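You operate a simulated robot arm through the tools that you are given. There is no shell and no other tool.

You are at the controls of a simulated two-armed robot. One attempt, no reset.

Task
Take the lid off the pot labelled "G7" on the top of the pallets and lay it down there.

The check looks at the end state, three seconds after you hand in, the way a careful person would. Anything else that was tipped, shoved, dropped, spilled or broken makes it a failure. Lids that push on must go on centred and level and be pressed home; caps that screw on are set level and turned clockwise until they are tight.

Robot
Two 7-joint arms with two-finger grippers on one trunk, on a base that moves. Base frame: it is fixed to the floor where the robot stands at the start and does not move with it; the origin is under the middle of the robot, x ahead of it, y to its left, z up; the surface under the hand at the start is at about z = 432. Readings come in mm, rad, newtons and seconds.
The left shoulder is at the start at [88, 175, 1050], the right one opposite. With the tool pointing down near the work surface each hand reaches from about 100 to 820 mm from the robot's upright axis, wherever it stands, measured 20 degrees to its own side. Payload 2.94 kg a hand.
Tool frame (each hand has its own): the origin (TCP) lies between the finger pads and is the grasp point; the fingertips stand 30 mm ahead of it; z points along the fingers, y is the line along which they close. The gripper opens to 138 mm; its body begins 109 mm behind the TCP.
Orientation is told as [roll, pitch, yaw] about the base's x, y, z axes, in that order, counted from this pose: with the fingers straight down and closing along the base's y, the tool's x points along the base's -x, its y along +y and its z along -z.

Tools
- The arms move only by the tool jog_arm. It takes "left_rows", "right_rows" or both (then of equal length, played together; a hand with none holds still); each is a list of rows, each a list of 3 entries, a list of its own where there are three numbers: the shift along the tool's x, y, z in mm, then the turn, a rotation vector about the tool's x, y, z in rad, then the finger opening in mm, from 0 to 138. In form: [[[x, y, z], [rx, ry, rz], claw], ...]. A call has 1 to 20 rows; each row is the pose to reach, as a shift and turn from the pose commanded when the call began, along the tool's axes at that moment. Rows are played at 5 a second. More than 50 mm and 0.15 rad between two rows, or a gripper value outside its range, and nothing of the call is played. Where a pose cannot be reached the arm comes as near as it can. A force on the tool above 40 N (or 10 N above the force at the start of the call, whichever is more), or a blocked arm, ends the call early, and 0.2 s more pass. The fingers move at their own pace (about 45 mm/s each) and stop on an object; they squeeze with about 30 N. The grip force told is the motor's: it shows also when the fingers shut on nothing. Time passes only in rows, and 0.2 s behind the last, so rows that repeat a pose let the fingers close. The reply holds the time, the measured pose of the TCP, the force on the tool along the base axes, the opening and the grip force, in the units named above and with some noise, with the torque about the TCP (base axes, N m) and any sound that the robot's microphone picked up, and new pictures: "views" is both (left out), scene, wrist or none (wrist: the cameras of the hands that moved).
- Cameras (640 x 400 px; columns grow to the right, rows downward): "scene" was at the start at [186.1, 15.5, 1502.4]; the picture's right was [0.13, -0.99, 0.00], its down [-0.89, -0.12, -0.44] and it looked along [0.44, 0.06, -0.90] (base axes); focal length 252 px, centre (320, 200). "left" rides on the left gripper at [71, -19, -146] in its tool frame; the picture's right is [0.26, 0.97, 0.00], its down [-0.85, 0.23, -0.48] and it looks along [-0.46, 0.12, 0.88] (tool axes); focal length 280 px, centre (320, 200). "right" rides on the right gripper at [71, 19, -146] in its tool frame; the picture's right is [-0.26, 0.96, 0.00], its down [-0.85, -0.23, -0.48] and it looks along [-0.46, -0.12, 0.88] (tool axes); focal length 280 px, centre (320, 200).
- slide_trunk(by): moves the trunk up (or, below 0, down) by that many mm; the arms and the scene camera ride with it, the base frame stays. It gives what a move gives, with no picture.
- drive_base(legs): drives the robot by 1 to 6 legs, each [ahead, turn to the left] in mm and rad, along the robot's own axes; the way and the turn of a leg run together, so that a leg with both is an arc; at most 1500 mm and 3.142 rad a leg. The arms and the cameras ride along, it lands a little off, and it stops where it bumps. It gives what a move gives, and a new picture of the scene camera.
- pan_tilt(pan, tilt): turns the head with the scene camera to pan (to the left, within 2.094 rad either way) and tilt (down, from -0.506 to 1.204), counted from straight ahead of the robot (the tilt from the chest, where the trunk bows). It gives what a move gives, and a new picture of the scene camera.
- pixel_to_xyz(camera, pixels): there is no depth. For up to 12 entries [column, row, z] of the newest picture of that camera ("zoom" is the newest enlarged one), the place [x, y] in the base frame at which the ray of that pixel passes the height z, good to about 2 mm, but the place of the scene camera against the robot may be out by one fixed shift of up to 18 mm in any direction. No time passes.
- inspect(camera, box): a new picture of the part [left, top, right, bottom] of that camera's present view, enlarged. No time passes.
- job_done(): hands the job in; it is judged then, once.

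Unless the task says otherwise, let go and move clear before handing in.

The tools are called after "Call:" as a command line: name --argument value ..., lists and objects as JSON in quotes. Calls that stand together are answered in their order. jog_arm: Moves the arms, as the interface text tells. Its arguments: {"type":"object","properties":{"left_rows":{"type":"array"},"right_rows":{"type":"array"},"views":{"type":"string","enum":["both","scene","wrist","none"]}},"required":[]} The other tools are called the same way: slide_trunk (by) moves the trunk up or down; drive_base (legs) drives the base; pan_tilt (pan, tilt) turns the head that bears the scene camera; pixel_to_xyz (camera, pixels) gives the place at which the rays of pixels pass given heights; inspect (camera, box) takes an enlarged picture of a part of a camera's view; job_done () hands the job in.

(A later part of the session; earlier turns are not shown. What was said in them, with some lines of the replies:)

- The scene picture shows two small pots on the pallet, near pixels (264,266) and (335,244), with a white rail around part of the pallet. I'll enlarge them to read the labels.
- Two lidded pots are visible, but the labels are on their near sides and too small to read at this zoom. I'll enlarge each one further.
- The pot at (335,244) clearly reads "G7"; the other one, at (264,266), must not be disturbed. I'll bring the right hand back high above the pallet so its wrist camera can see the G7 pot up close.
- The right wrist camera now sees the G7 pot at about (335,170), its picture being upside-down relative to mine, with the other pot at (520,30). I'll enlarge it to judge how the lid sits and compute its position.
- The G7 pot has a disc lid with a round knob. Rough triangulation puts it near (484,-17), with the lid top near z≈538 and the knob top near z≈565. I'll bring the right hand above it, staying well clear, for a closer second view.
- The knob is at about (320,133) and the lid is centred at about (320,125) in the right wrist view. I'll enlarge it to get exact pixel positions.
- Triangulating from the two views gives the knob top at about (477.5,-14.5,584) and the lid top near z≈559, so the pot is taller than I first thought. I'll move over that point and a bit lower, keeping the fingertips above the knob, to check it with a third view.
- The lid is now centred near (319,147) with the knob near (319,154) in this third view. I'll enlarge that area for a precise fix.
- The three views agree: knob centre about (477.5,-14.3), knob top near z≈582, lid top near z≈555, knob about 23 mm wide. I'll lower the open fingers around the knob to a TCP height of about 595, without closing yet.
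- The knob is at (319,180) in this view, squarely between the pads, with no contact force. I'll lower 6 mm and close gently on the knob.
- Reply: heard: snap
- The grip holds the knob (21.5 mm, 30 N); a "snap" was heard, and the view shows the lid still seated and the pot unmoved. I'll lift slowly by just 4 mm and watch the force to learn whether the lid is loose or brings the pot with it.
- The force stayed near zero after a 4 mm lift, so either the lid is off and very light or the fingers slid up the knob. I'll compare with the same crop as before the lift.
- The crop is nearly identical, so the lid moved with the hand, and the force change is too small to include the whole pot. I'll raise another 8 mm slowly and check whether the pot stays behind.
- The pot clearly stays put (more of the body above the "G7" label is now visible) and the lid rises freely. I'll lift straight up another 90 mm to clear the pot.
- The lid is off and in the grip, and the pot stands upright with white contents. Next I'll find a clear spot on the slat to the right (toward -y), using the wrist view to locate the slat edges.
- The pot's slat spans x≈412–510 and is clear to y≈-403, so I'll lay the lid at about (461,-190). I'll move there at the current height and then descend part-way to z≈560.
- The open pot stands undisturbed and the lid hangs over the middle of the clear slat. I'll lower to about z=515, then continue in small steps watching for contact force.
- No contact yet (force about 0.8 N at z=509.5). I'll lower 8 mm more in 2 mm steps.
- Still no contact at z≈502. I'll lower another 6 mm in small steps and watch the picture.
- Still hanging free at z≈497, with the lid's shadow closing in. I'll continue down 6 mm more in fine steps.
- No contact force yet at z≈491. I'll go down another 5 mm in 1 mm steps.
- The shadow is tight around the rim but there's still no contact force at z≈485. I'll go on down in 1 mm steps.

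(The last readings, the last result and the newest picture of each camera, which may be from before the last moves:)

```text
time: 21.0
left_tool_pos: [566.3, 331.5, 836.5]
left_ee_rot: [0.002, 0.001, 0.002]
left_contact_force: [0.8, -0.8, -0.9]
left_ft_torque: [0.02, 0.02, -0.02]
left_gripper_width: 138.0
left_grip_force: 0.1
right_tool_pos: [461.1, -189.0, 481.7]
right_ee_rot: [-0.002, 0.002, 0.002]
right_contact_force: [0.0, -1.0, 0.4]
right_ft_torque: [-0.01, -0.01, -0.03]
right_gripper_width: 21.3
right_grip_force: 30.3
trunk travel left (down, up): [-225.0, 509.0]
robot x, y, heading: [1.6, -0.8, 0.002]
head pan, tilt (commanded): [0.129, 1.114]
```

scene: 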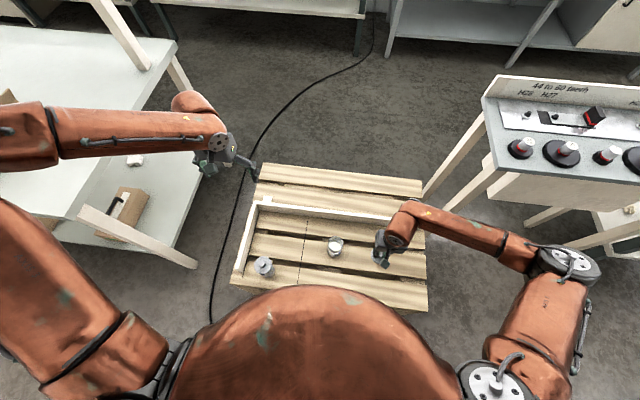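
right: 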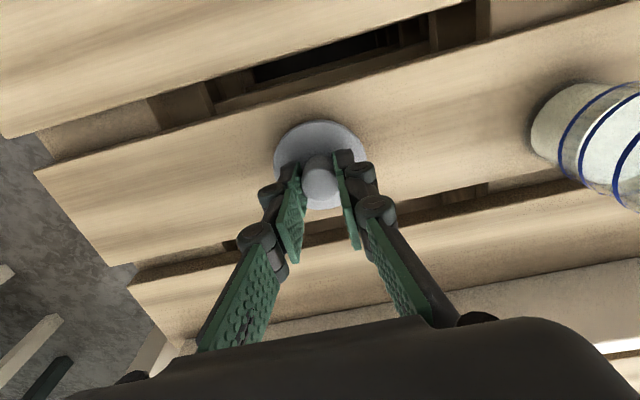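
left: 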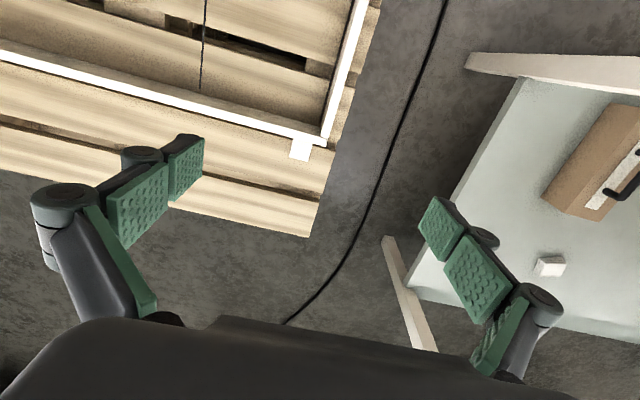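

The reading is still only noise (0.4 N) at z≈481.5. I'll go down 3 mm more.

Call:
jog_arm --right_rows '[[[0, 0, 1], [0, 0, 0], 10], [[0, 0, 2], [0, 0, 0], 10], [[0, 0, 3], [0, 0, 0], 10]]' --views "wrist"

Call:
inspect --camera "right" --box '[220, 80, 420, 205]'

```text
time: 21.8
left_tool_pos: [564.6, 332.4, 835.1]
left_ee_rot: [-0.002, 0.0, 0.002]
left_contact_force: [0.1, -0.8, -0.1]
left_ft_torque: [-0.01, 0.01, -0.01]
left_gripper_width: 138.3
left_grip_force: 0.1
right_tool_pos: [460.8, -190.3, 477.2]
right_ee_rot: [0.002, 0.002, 0.001]
right_contact_force: [0.0, 1.0, -0.9]
right_ft_torque: [-0.01, 0.03, 0.02]
right_gripper_width: 21.5
right_grip_force: 30.5
trunk travel left (down, up): [-225.0, 509.0]
robot x, y, heading: [2.7, 0.2, -0.0]
head pan, tilt (commanded): [0.129, 1.114]
```

right: 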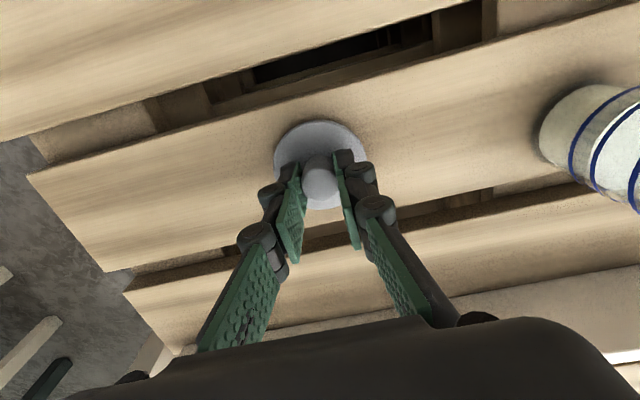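

```text
3.20 times, centred on (320, 142) of right
```

zoom: 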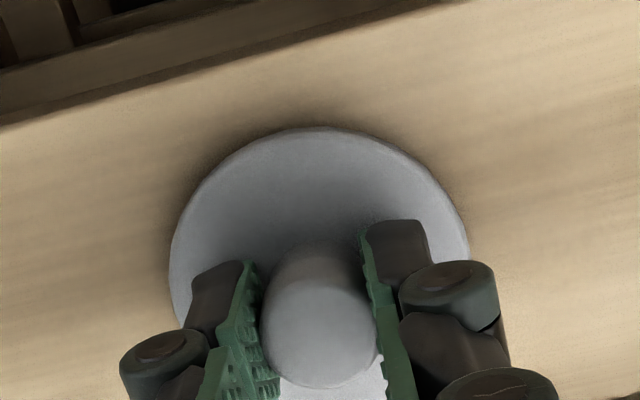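

Still no contact at z≈478. I'll continue in 1 mm steps.

Call:
jog_arm --right_rows '[[[0, 0, 1], [0, 0, 0], 10], [[0, 0, 2], [0, 0, 0], 10], [[0, 0, 3], [0, 0, 0], 10]]' --views "none"

```text
time: 22.6
left_tool_pos: [566.9, 330.1, 836.9]
left_ee_rot: [-0.001, 0.0, 0.001]
left_contact_force: [0.5, -0.4, 0.0]
left_ft_torque: [-0.02, -0.03, 0.01]
left_gripper_width: 138.2
left_grip_force: 0.0
right_tool_pos: [461.0, -189.9, 475.9]
right_ee_rot: [0.001, -0.001, 0.0]
right_contact_force: [0.6, -0.3, -1.3]
right_ft_torque: [-0.05, 0.02, -0.03]
right_gripper_width: 21.6
right_grip_force: 30.1
trunk travel left (down, up): [-225.0, 509.0]
robot x, y, heading: [-2.4, -1.2, 0.001]
head pan, tilt (commanded): [0.129, 1.114]
```

The lid is still free at z≈475. I'll go down 3 more mm in 1 mm steps.

Call:
jog_arm --right_rows '[[[0, 0, 1], [0, 0, 0], 10], [[0, 0, 2], [0, 0, 0], 10], [[0, 0, 3], [0, 0, 0], 10]]' --views "wrist"

Call:
inspect --camera "right" --box '[220, 80, 420, 205]'

Call:
inspect --camera "scene" --box '[350, 235, 398, 265]'

```text
time: 23.4
left_tool_pos: [566.8, 331.2, 837.0]
left_ee_rot: [-0.001, -0.001, 0.003]
left_contact_force: [-0.1, 0.0, 0.0]
left_ft_torque: [-0.02, -0.03, -0.01]
left_gripper_width: 137.9
left_grip_force: 0.0
right_tool_pos: [461.9, -189.1, 471.8]
right_ee_rot: [0.001, -0.003, -0.001]
right_contact_force: [-0.1, 0.4, -0.9]
right_ft_torque: [0.02, -0.01, 0.01]
right_gripper_width: 21.5
right_grip_force: 30.3
trunk travel left (down, up): [-225.0, 509.0]
robot x, y, heading: [2.1, 0.2, 0.001]
head pan, tilt (commanded): [0.129, 1.114]
```

right: 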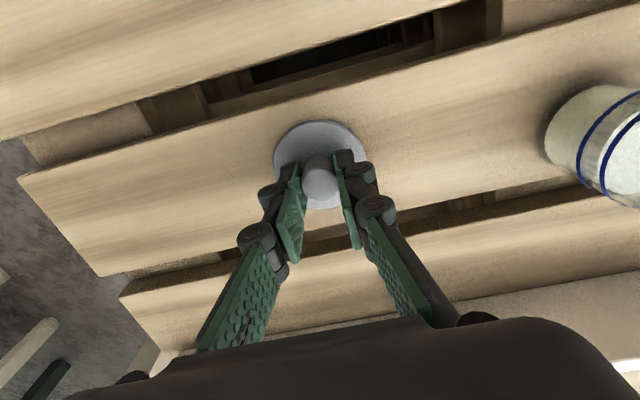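

```text
3.20 times, centred on (320, 142) of right
```

zoom: 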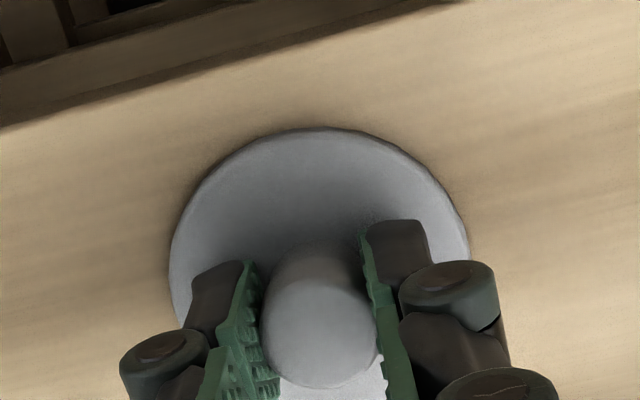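

```text
13.33 times, centred on (374, 250) of scene
```

zoom: 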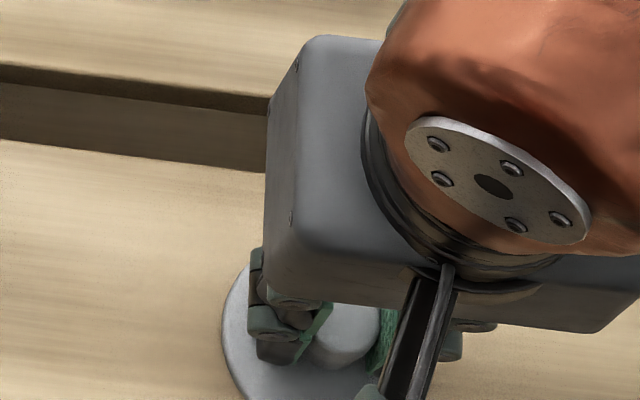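

The dark line around the rim is now very thin, but there's no contact force at z≈472. I'll go down 3 mm more in 1 mm steps.

Call:
jog_arm --right_rows '[[[0, 0, 1], [0, 0, 0], 10], [[0, 0, 2], [0, 0, 0], 10], [[0, 0, 3], [0, 0, 0], 10]]' --views "none"

```text
time: 24.2
left_tool_pos: [565.8, 331.8, 836.4]
left_ee_rot: [0.0, -0.003, 0.0]
left_contact_force: [-0.5, 0.3, 0.6]
left_ft_torque: [0.02, -0.01, -0.03]
left_gripper_width: 138.3
left_grip_force: 0.0
right_tool_pos: [460.9, -190.4, 471.6]
right_ee_rot: [-0.001, 0.0, -0.002]
right_contact_force: [-2.0, -5.4, 25.6]
right_ft_torque: [-0.16, 0.18, -0.02]
right_gripper_width: 21.2
right_grip_force: 30.2
trunk travel left (down, up): [-225.0, 509.0]
robot x, y, heading: [-1.5, -3.1, 0.001]
head pan, tilt (commanded): [0.129, 1.114]
```

Contact: 25.6 N upward at z≈471, so the lid is resting on the slat. I'll back off 1.5 mm to relieve the pressure before releasing.

Call:
jog_arm --right_rows '[[[0, 0, -1], [0, 0, 0], 10], [[0, 0, -1.8], [0, 0, 0], 10], [[0, 0, -1.8], [0, 0, 0], 10]]' --views "wrist"

Call:
inspect --camera "right" --box '[220, 80, 420, 205]'

```text
time: 25.0
left_tool_pos: [566.8, 331.5, 836.8]
left_ee_rot: [-0.001, 0.0, 0.002]
left_contact_force: [-0.9, 0.4, 0.1]
left_ft_torque: [0.0, 0.02, -0.01]
left_gripper_width: 137.9
left_grip_force: 0.2
right_tool_pos: [460.8, -188.2, 471.2]
right_ee_rot: [0.002, 0.0, 0.0]
right_contact_force: [2.3, 0.5, 12.5]
right_ft_torque: [0.03, -0.09, 0.0]
right_gripper_width: 21.5
right_grip_force: 30.1
trunk travel left (down, up): [-225.0, 509.0]
robot x, y, heading: [3.2, -2.6, 0.001]
head pan, tilt (commanded): [0.129, 1.114]
```

right: 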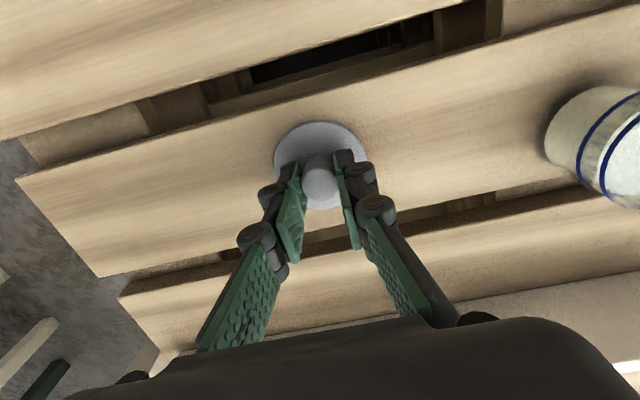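

```text
3.20 times, centred on (320, 142) of right
```

zoom: 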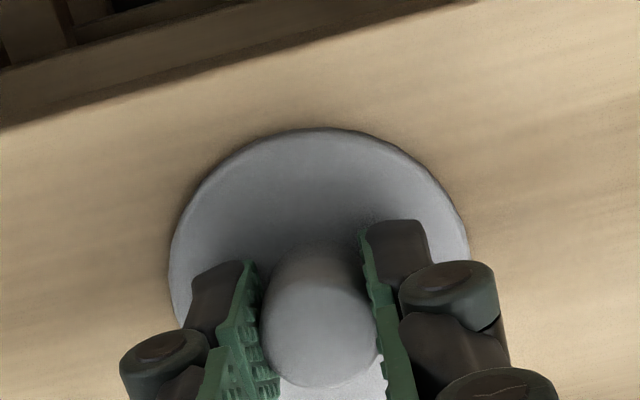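

There's still 12.5 N of pressing force, with the lid flat on the slat. I'll ease off about 1 mm more, then open the fingers to 60 mm.

Call:
jog_arm --right_rows '[[[0, 0, -0.6], [0, 0, 0], 10], [[0, 0, -1], [0, 0, 0], 10], [[0, 0, -1], [0, 0, 0], 10]]' --views "none"

```text
time: 25.8
left_tool_pos: [567.5, 331.4, 835.8]
left_ee_rot: [0.001, -0.001, 0.0]
left_contact_force: [-0.6, -0.5, -0.3]
left_ft_torque: [0.0, 0.03, 0.0]
left_gripper_width: 138.1
left_grip_force: 0.0
right_tool_pos: [459.6, -189.3, 471.4]
right_ee_rot: [-0.003, 0.005, 0.0]
right_contact_force: [-0.1, -0.2, -0.1]
right_ft_torque: [0.01, 0.02, 0.0]
right_gripper_width: 21.4
right_grip_force: 30.1
trunk travel left (down, up): [-225.0, 509.0]
robot x, y, heading: [-0.7, -0.7, -0.002]
head pan, tilt (commanded): [0.129, 1.114]
```

The pressing force is gone, so the lid is at most a fraction of a millimetre from resting fully. I'll open the fingers in place.

Call:
jog_arm --right_rows '[[[0, 0, 0], [0, 0, 0], 26], [[0, 0, 0], [0, 0, 0], 34], [[0, 0, 0], [0, 0, 0], 46], [[0, 0, 0], [0, 0, 0], 60], [[0, 0, 0], [0, 0, 0], 60], [[0, 0, 0], [0, 0, 0], 60]]' --views "wrist"

Call:
inspect --camera "right" --box '[220, 80, 420, 205]'

```text
time: 27.2
left_tool_pos: [566.2, 331.8, 835.6]
left_ee_rot: [0.001, -0.001, 0.002]
left_contact_force: [0.5, -0.7, 0.2]
left_ft_torque: [-0.05, 0.02, 0.03]
left_gripper_width: 138.2
left_grip_force: 0.1
right_tool_pos: [461.7, -189.8, 471.1]
right_ee_rot: [-0.001, 0.0, 0.001]
right_contact_force: [0.4, 0.0, 0.0]
right_ft_torque: [0.0, -0.02, -0.02]
right_gripper_width: 59.9
right_grip_force: 0.1
trunk travel left (down, up): [-225.0, 509.0]
robot x, y, heading: [1.0, 3.6, -0.003]
head pan, tilt (commanded): [0.129, 1.114]
```

right: 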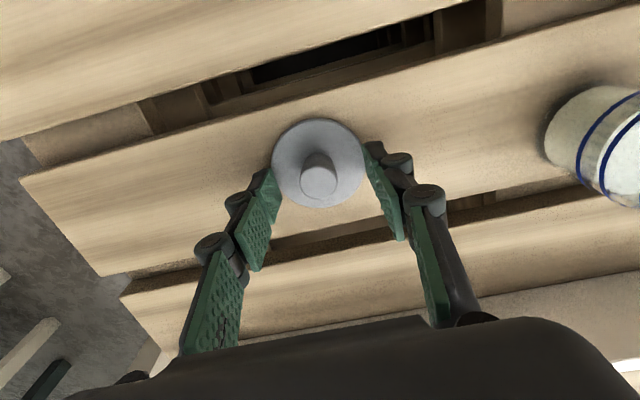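

```text
3.20 times, centred on (320, 142) of right
```

zoom: 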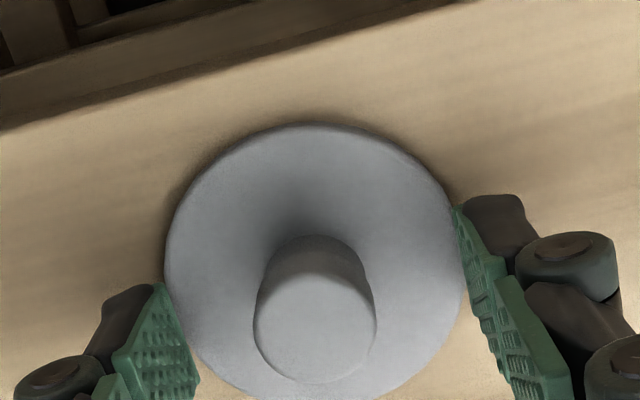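

The lid rests on the slat at about (317,163) and the pads at (265,205) and (385,180) are clear of the knob. I'll retreat straight up, slowly at first.

Call:
jog_arm --right_rows '[[[0, 0, -4], [0, 0, 0], 60], [[0, 0, -12], [0, 0, 0], 60], [[0, 0, -25], [0, 0, 0], 60], [[0, 0, -45], [0, 0, 0], 60], [[0, 0, -75], [0, 0, 0], 60], [[0, 0, -110], [0, 0, 0], 60], [[0, 0, -150], [0, 0, 0], 60], [[0, 0, -190], [0, 0, 0], 60], [[0, 0, -220], [0, 0, 0], 60], [[0, 0, -220], [0, 0, 0], 60]]' --views "both"

Call:
inspect --camera "right" --box '[260, 60, 388, 140]'

Call:
inspect --camera "scene" --box '[230, 200, 430, 325]'

```text
time: 29.4
left_tool_pos: [567.0, 331.5, 836.1]
left_ee_rot: [0.001, 0.0, 0.002]
left_contact_force: [0.5, 0.8, 0.0]
left_ft_torque: [0.02, 0.0, 0.0]
left_gripper_width: 138.1
left_grip_force: 0.1
right_tool_pos: [460.1, -188.4, 693.3]
right_ee_rot: [-0.001, 0.0, 0.0]
right_contact_force: [0.0, -0.8, 0.4]
right_ft_torque: [-0.04, 0.03, 0.03]
right_gripper_width: 59.9
right_grip_force: 0.1
trunk travel left (down, up): [-225.0, 509.0]
robot x, y, heading: [-4.7, 2.6, 0.001]
head pan, tilt (commanded): [0.129, 1.114]
```

scene: 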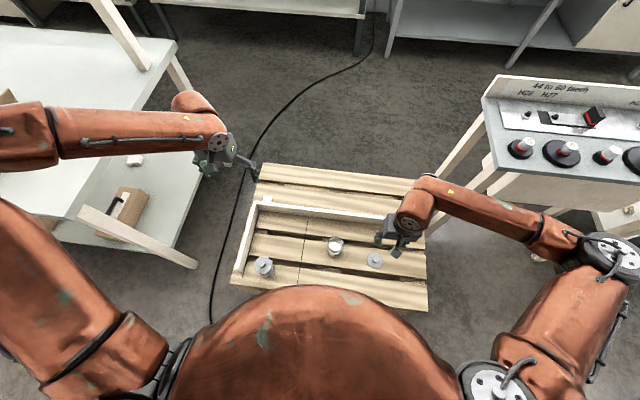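
right: 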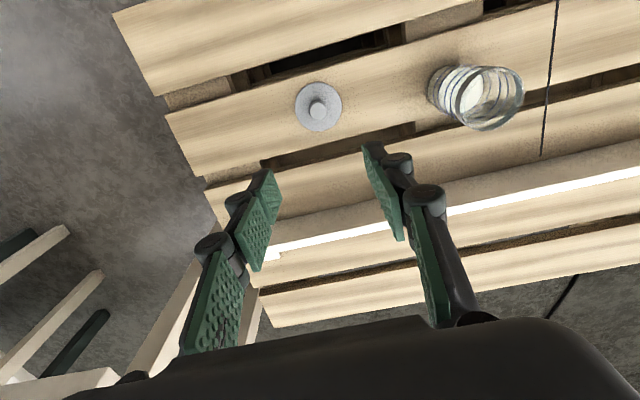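

```text
5.00 times, centred on (324, 100) of right
```

zoom: 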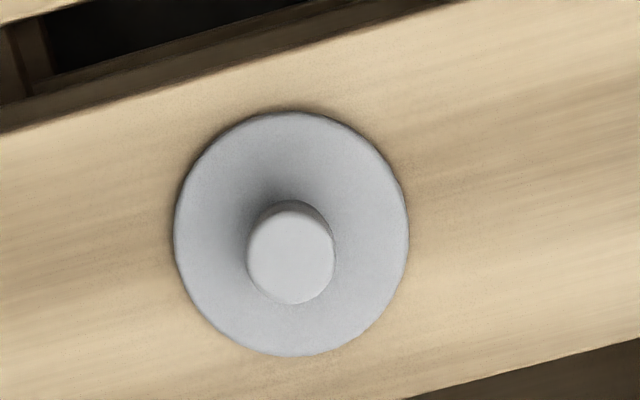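

```text
3.20 times, centred on (330, 262) of scene
```

zoom: 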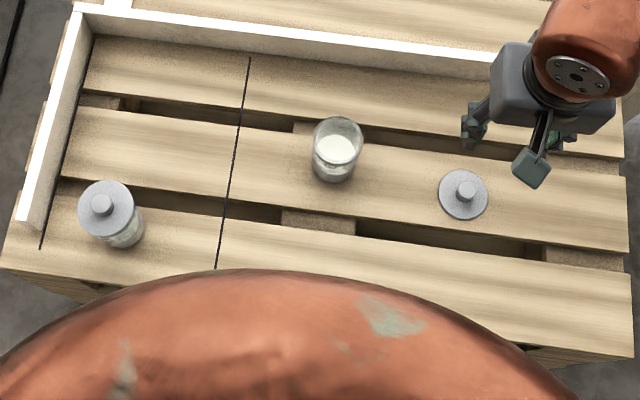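

The lid lies flat on the slat near (374,261), the open G7 pot stands upright at (335,246), and the second pot is unmoved. Before handing in, I'll take a close look at the pot because of the earlier "snap".

Call:
inspect --camera "scene" --box '[315, 230, 355, 260]'

Call:
inspect --camera "scene" --box '[355, 245, 395, 275]'

Call:
inspect --camera "right" --box '[410, 50, 538, 140]'

```text
13.33 times, centred on (335, 245) of scene
```

zoom: 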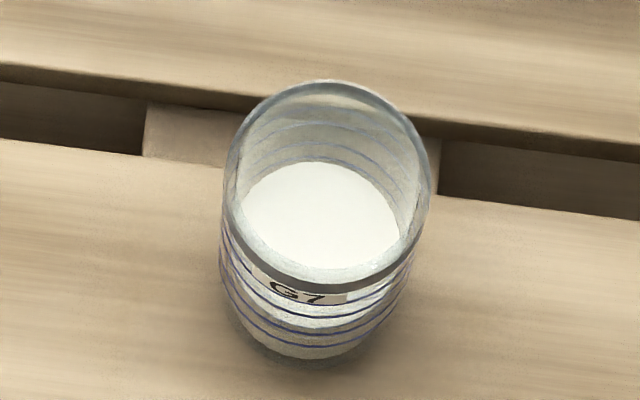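

```text
13.33 times, centred on (375, 260) of scene
```

zoom: 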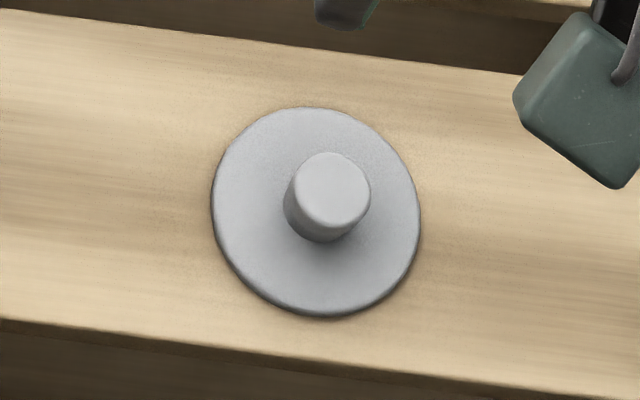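

```text
4.44 times, centred on (474, 95) of right
```

zoom: 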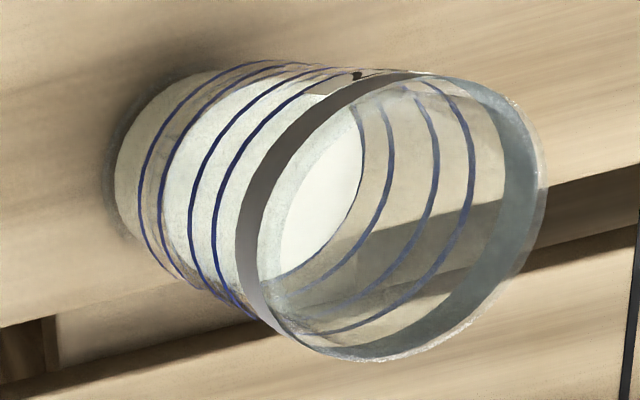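

The G7 pot is intact, upright and in its original place with nothing spilled. Its lid lies flat on the slat, the other pot is untouched, and the hand is well clear, so I'm handing in.

Call:
job_done

```text
The job is handed in.
```

The G7 pot's lid is off and lies flat, knob up, on the same pallet slat, about 175 mm to the right of the pot. I've handed the job in.

- **G7 pot:** it stands upright where it was, with its white contents unspilled.
- **Other pot:** I didn't touch it, and it looks unmoved in the last pictures.
- **Right hand:** it let go and was about 200 mm above the lid at hand-in.
- **Sound:** the microphone picked up a "snap" when the fingers closed on the knob. I looked closely at the pot and lid afterwards and saw no damage.
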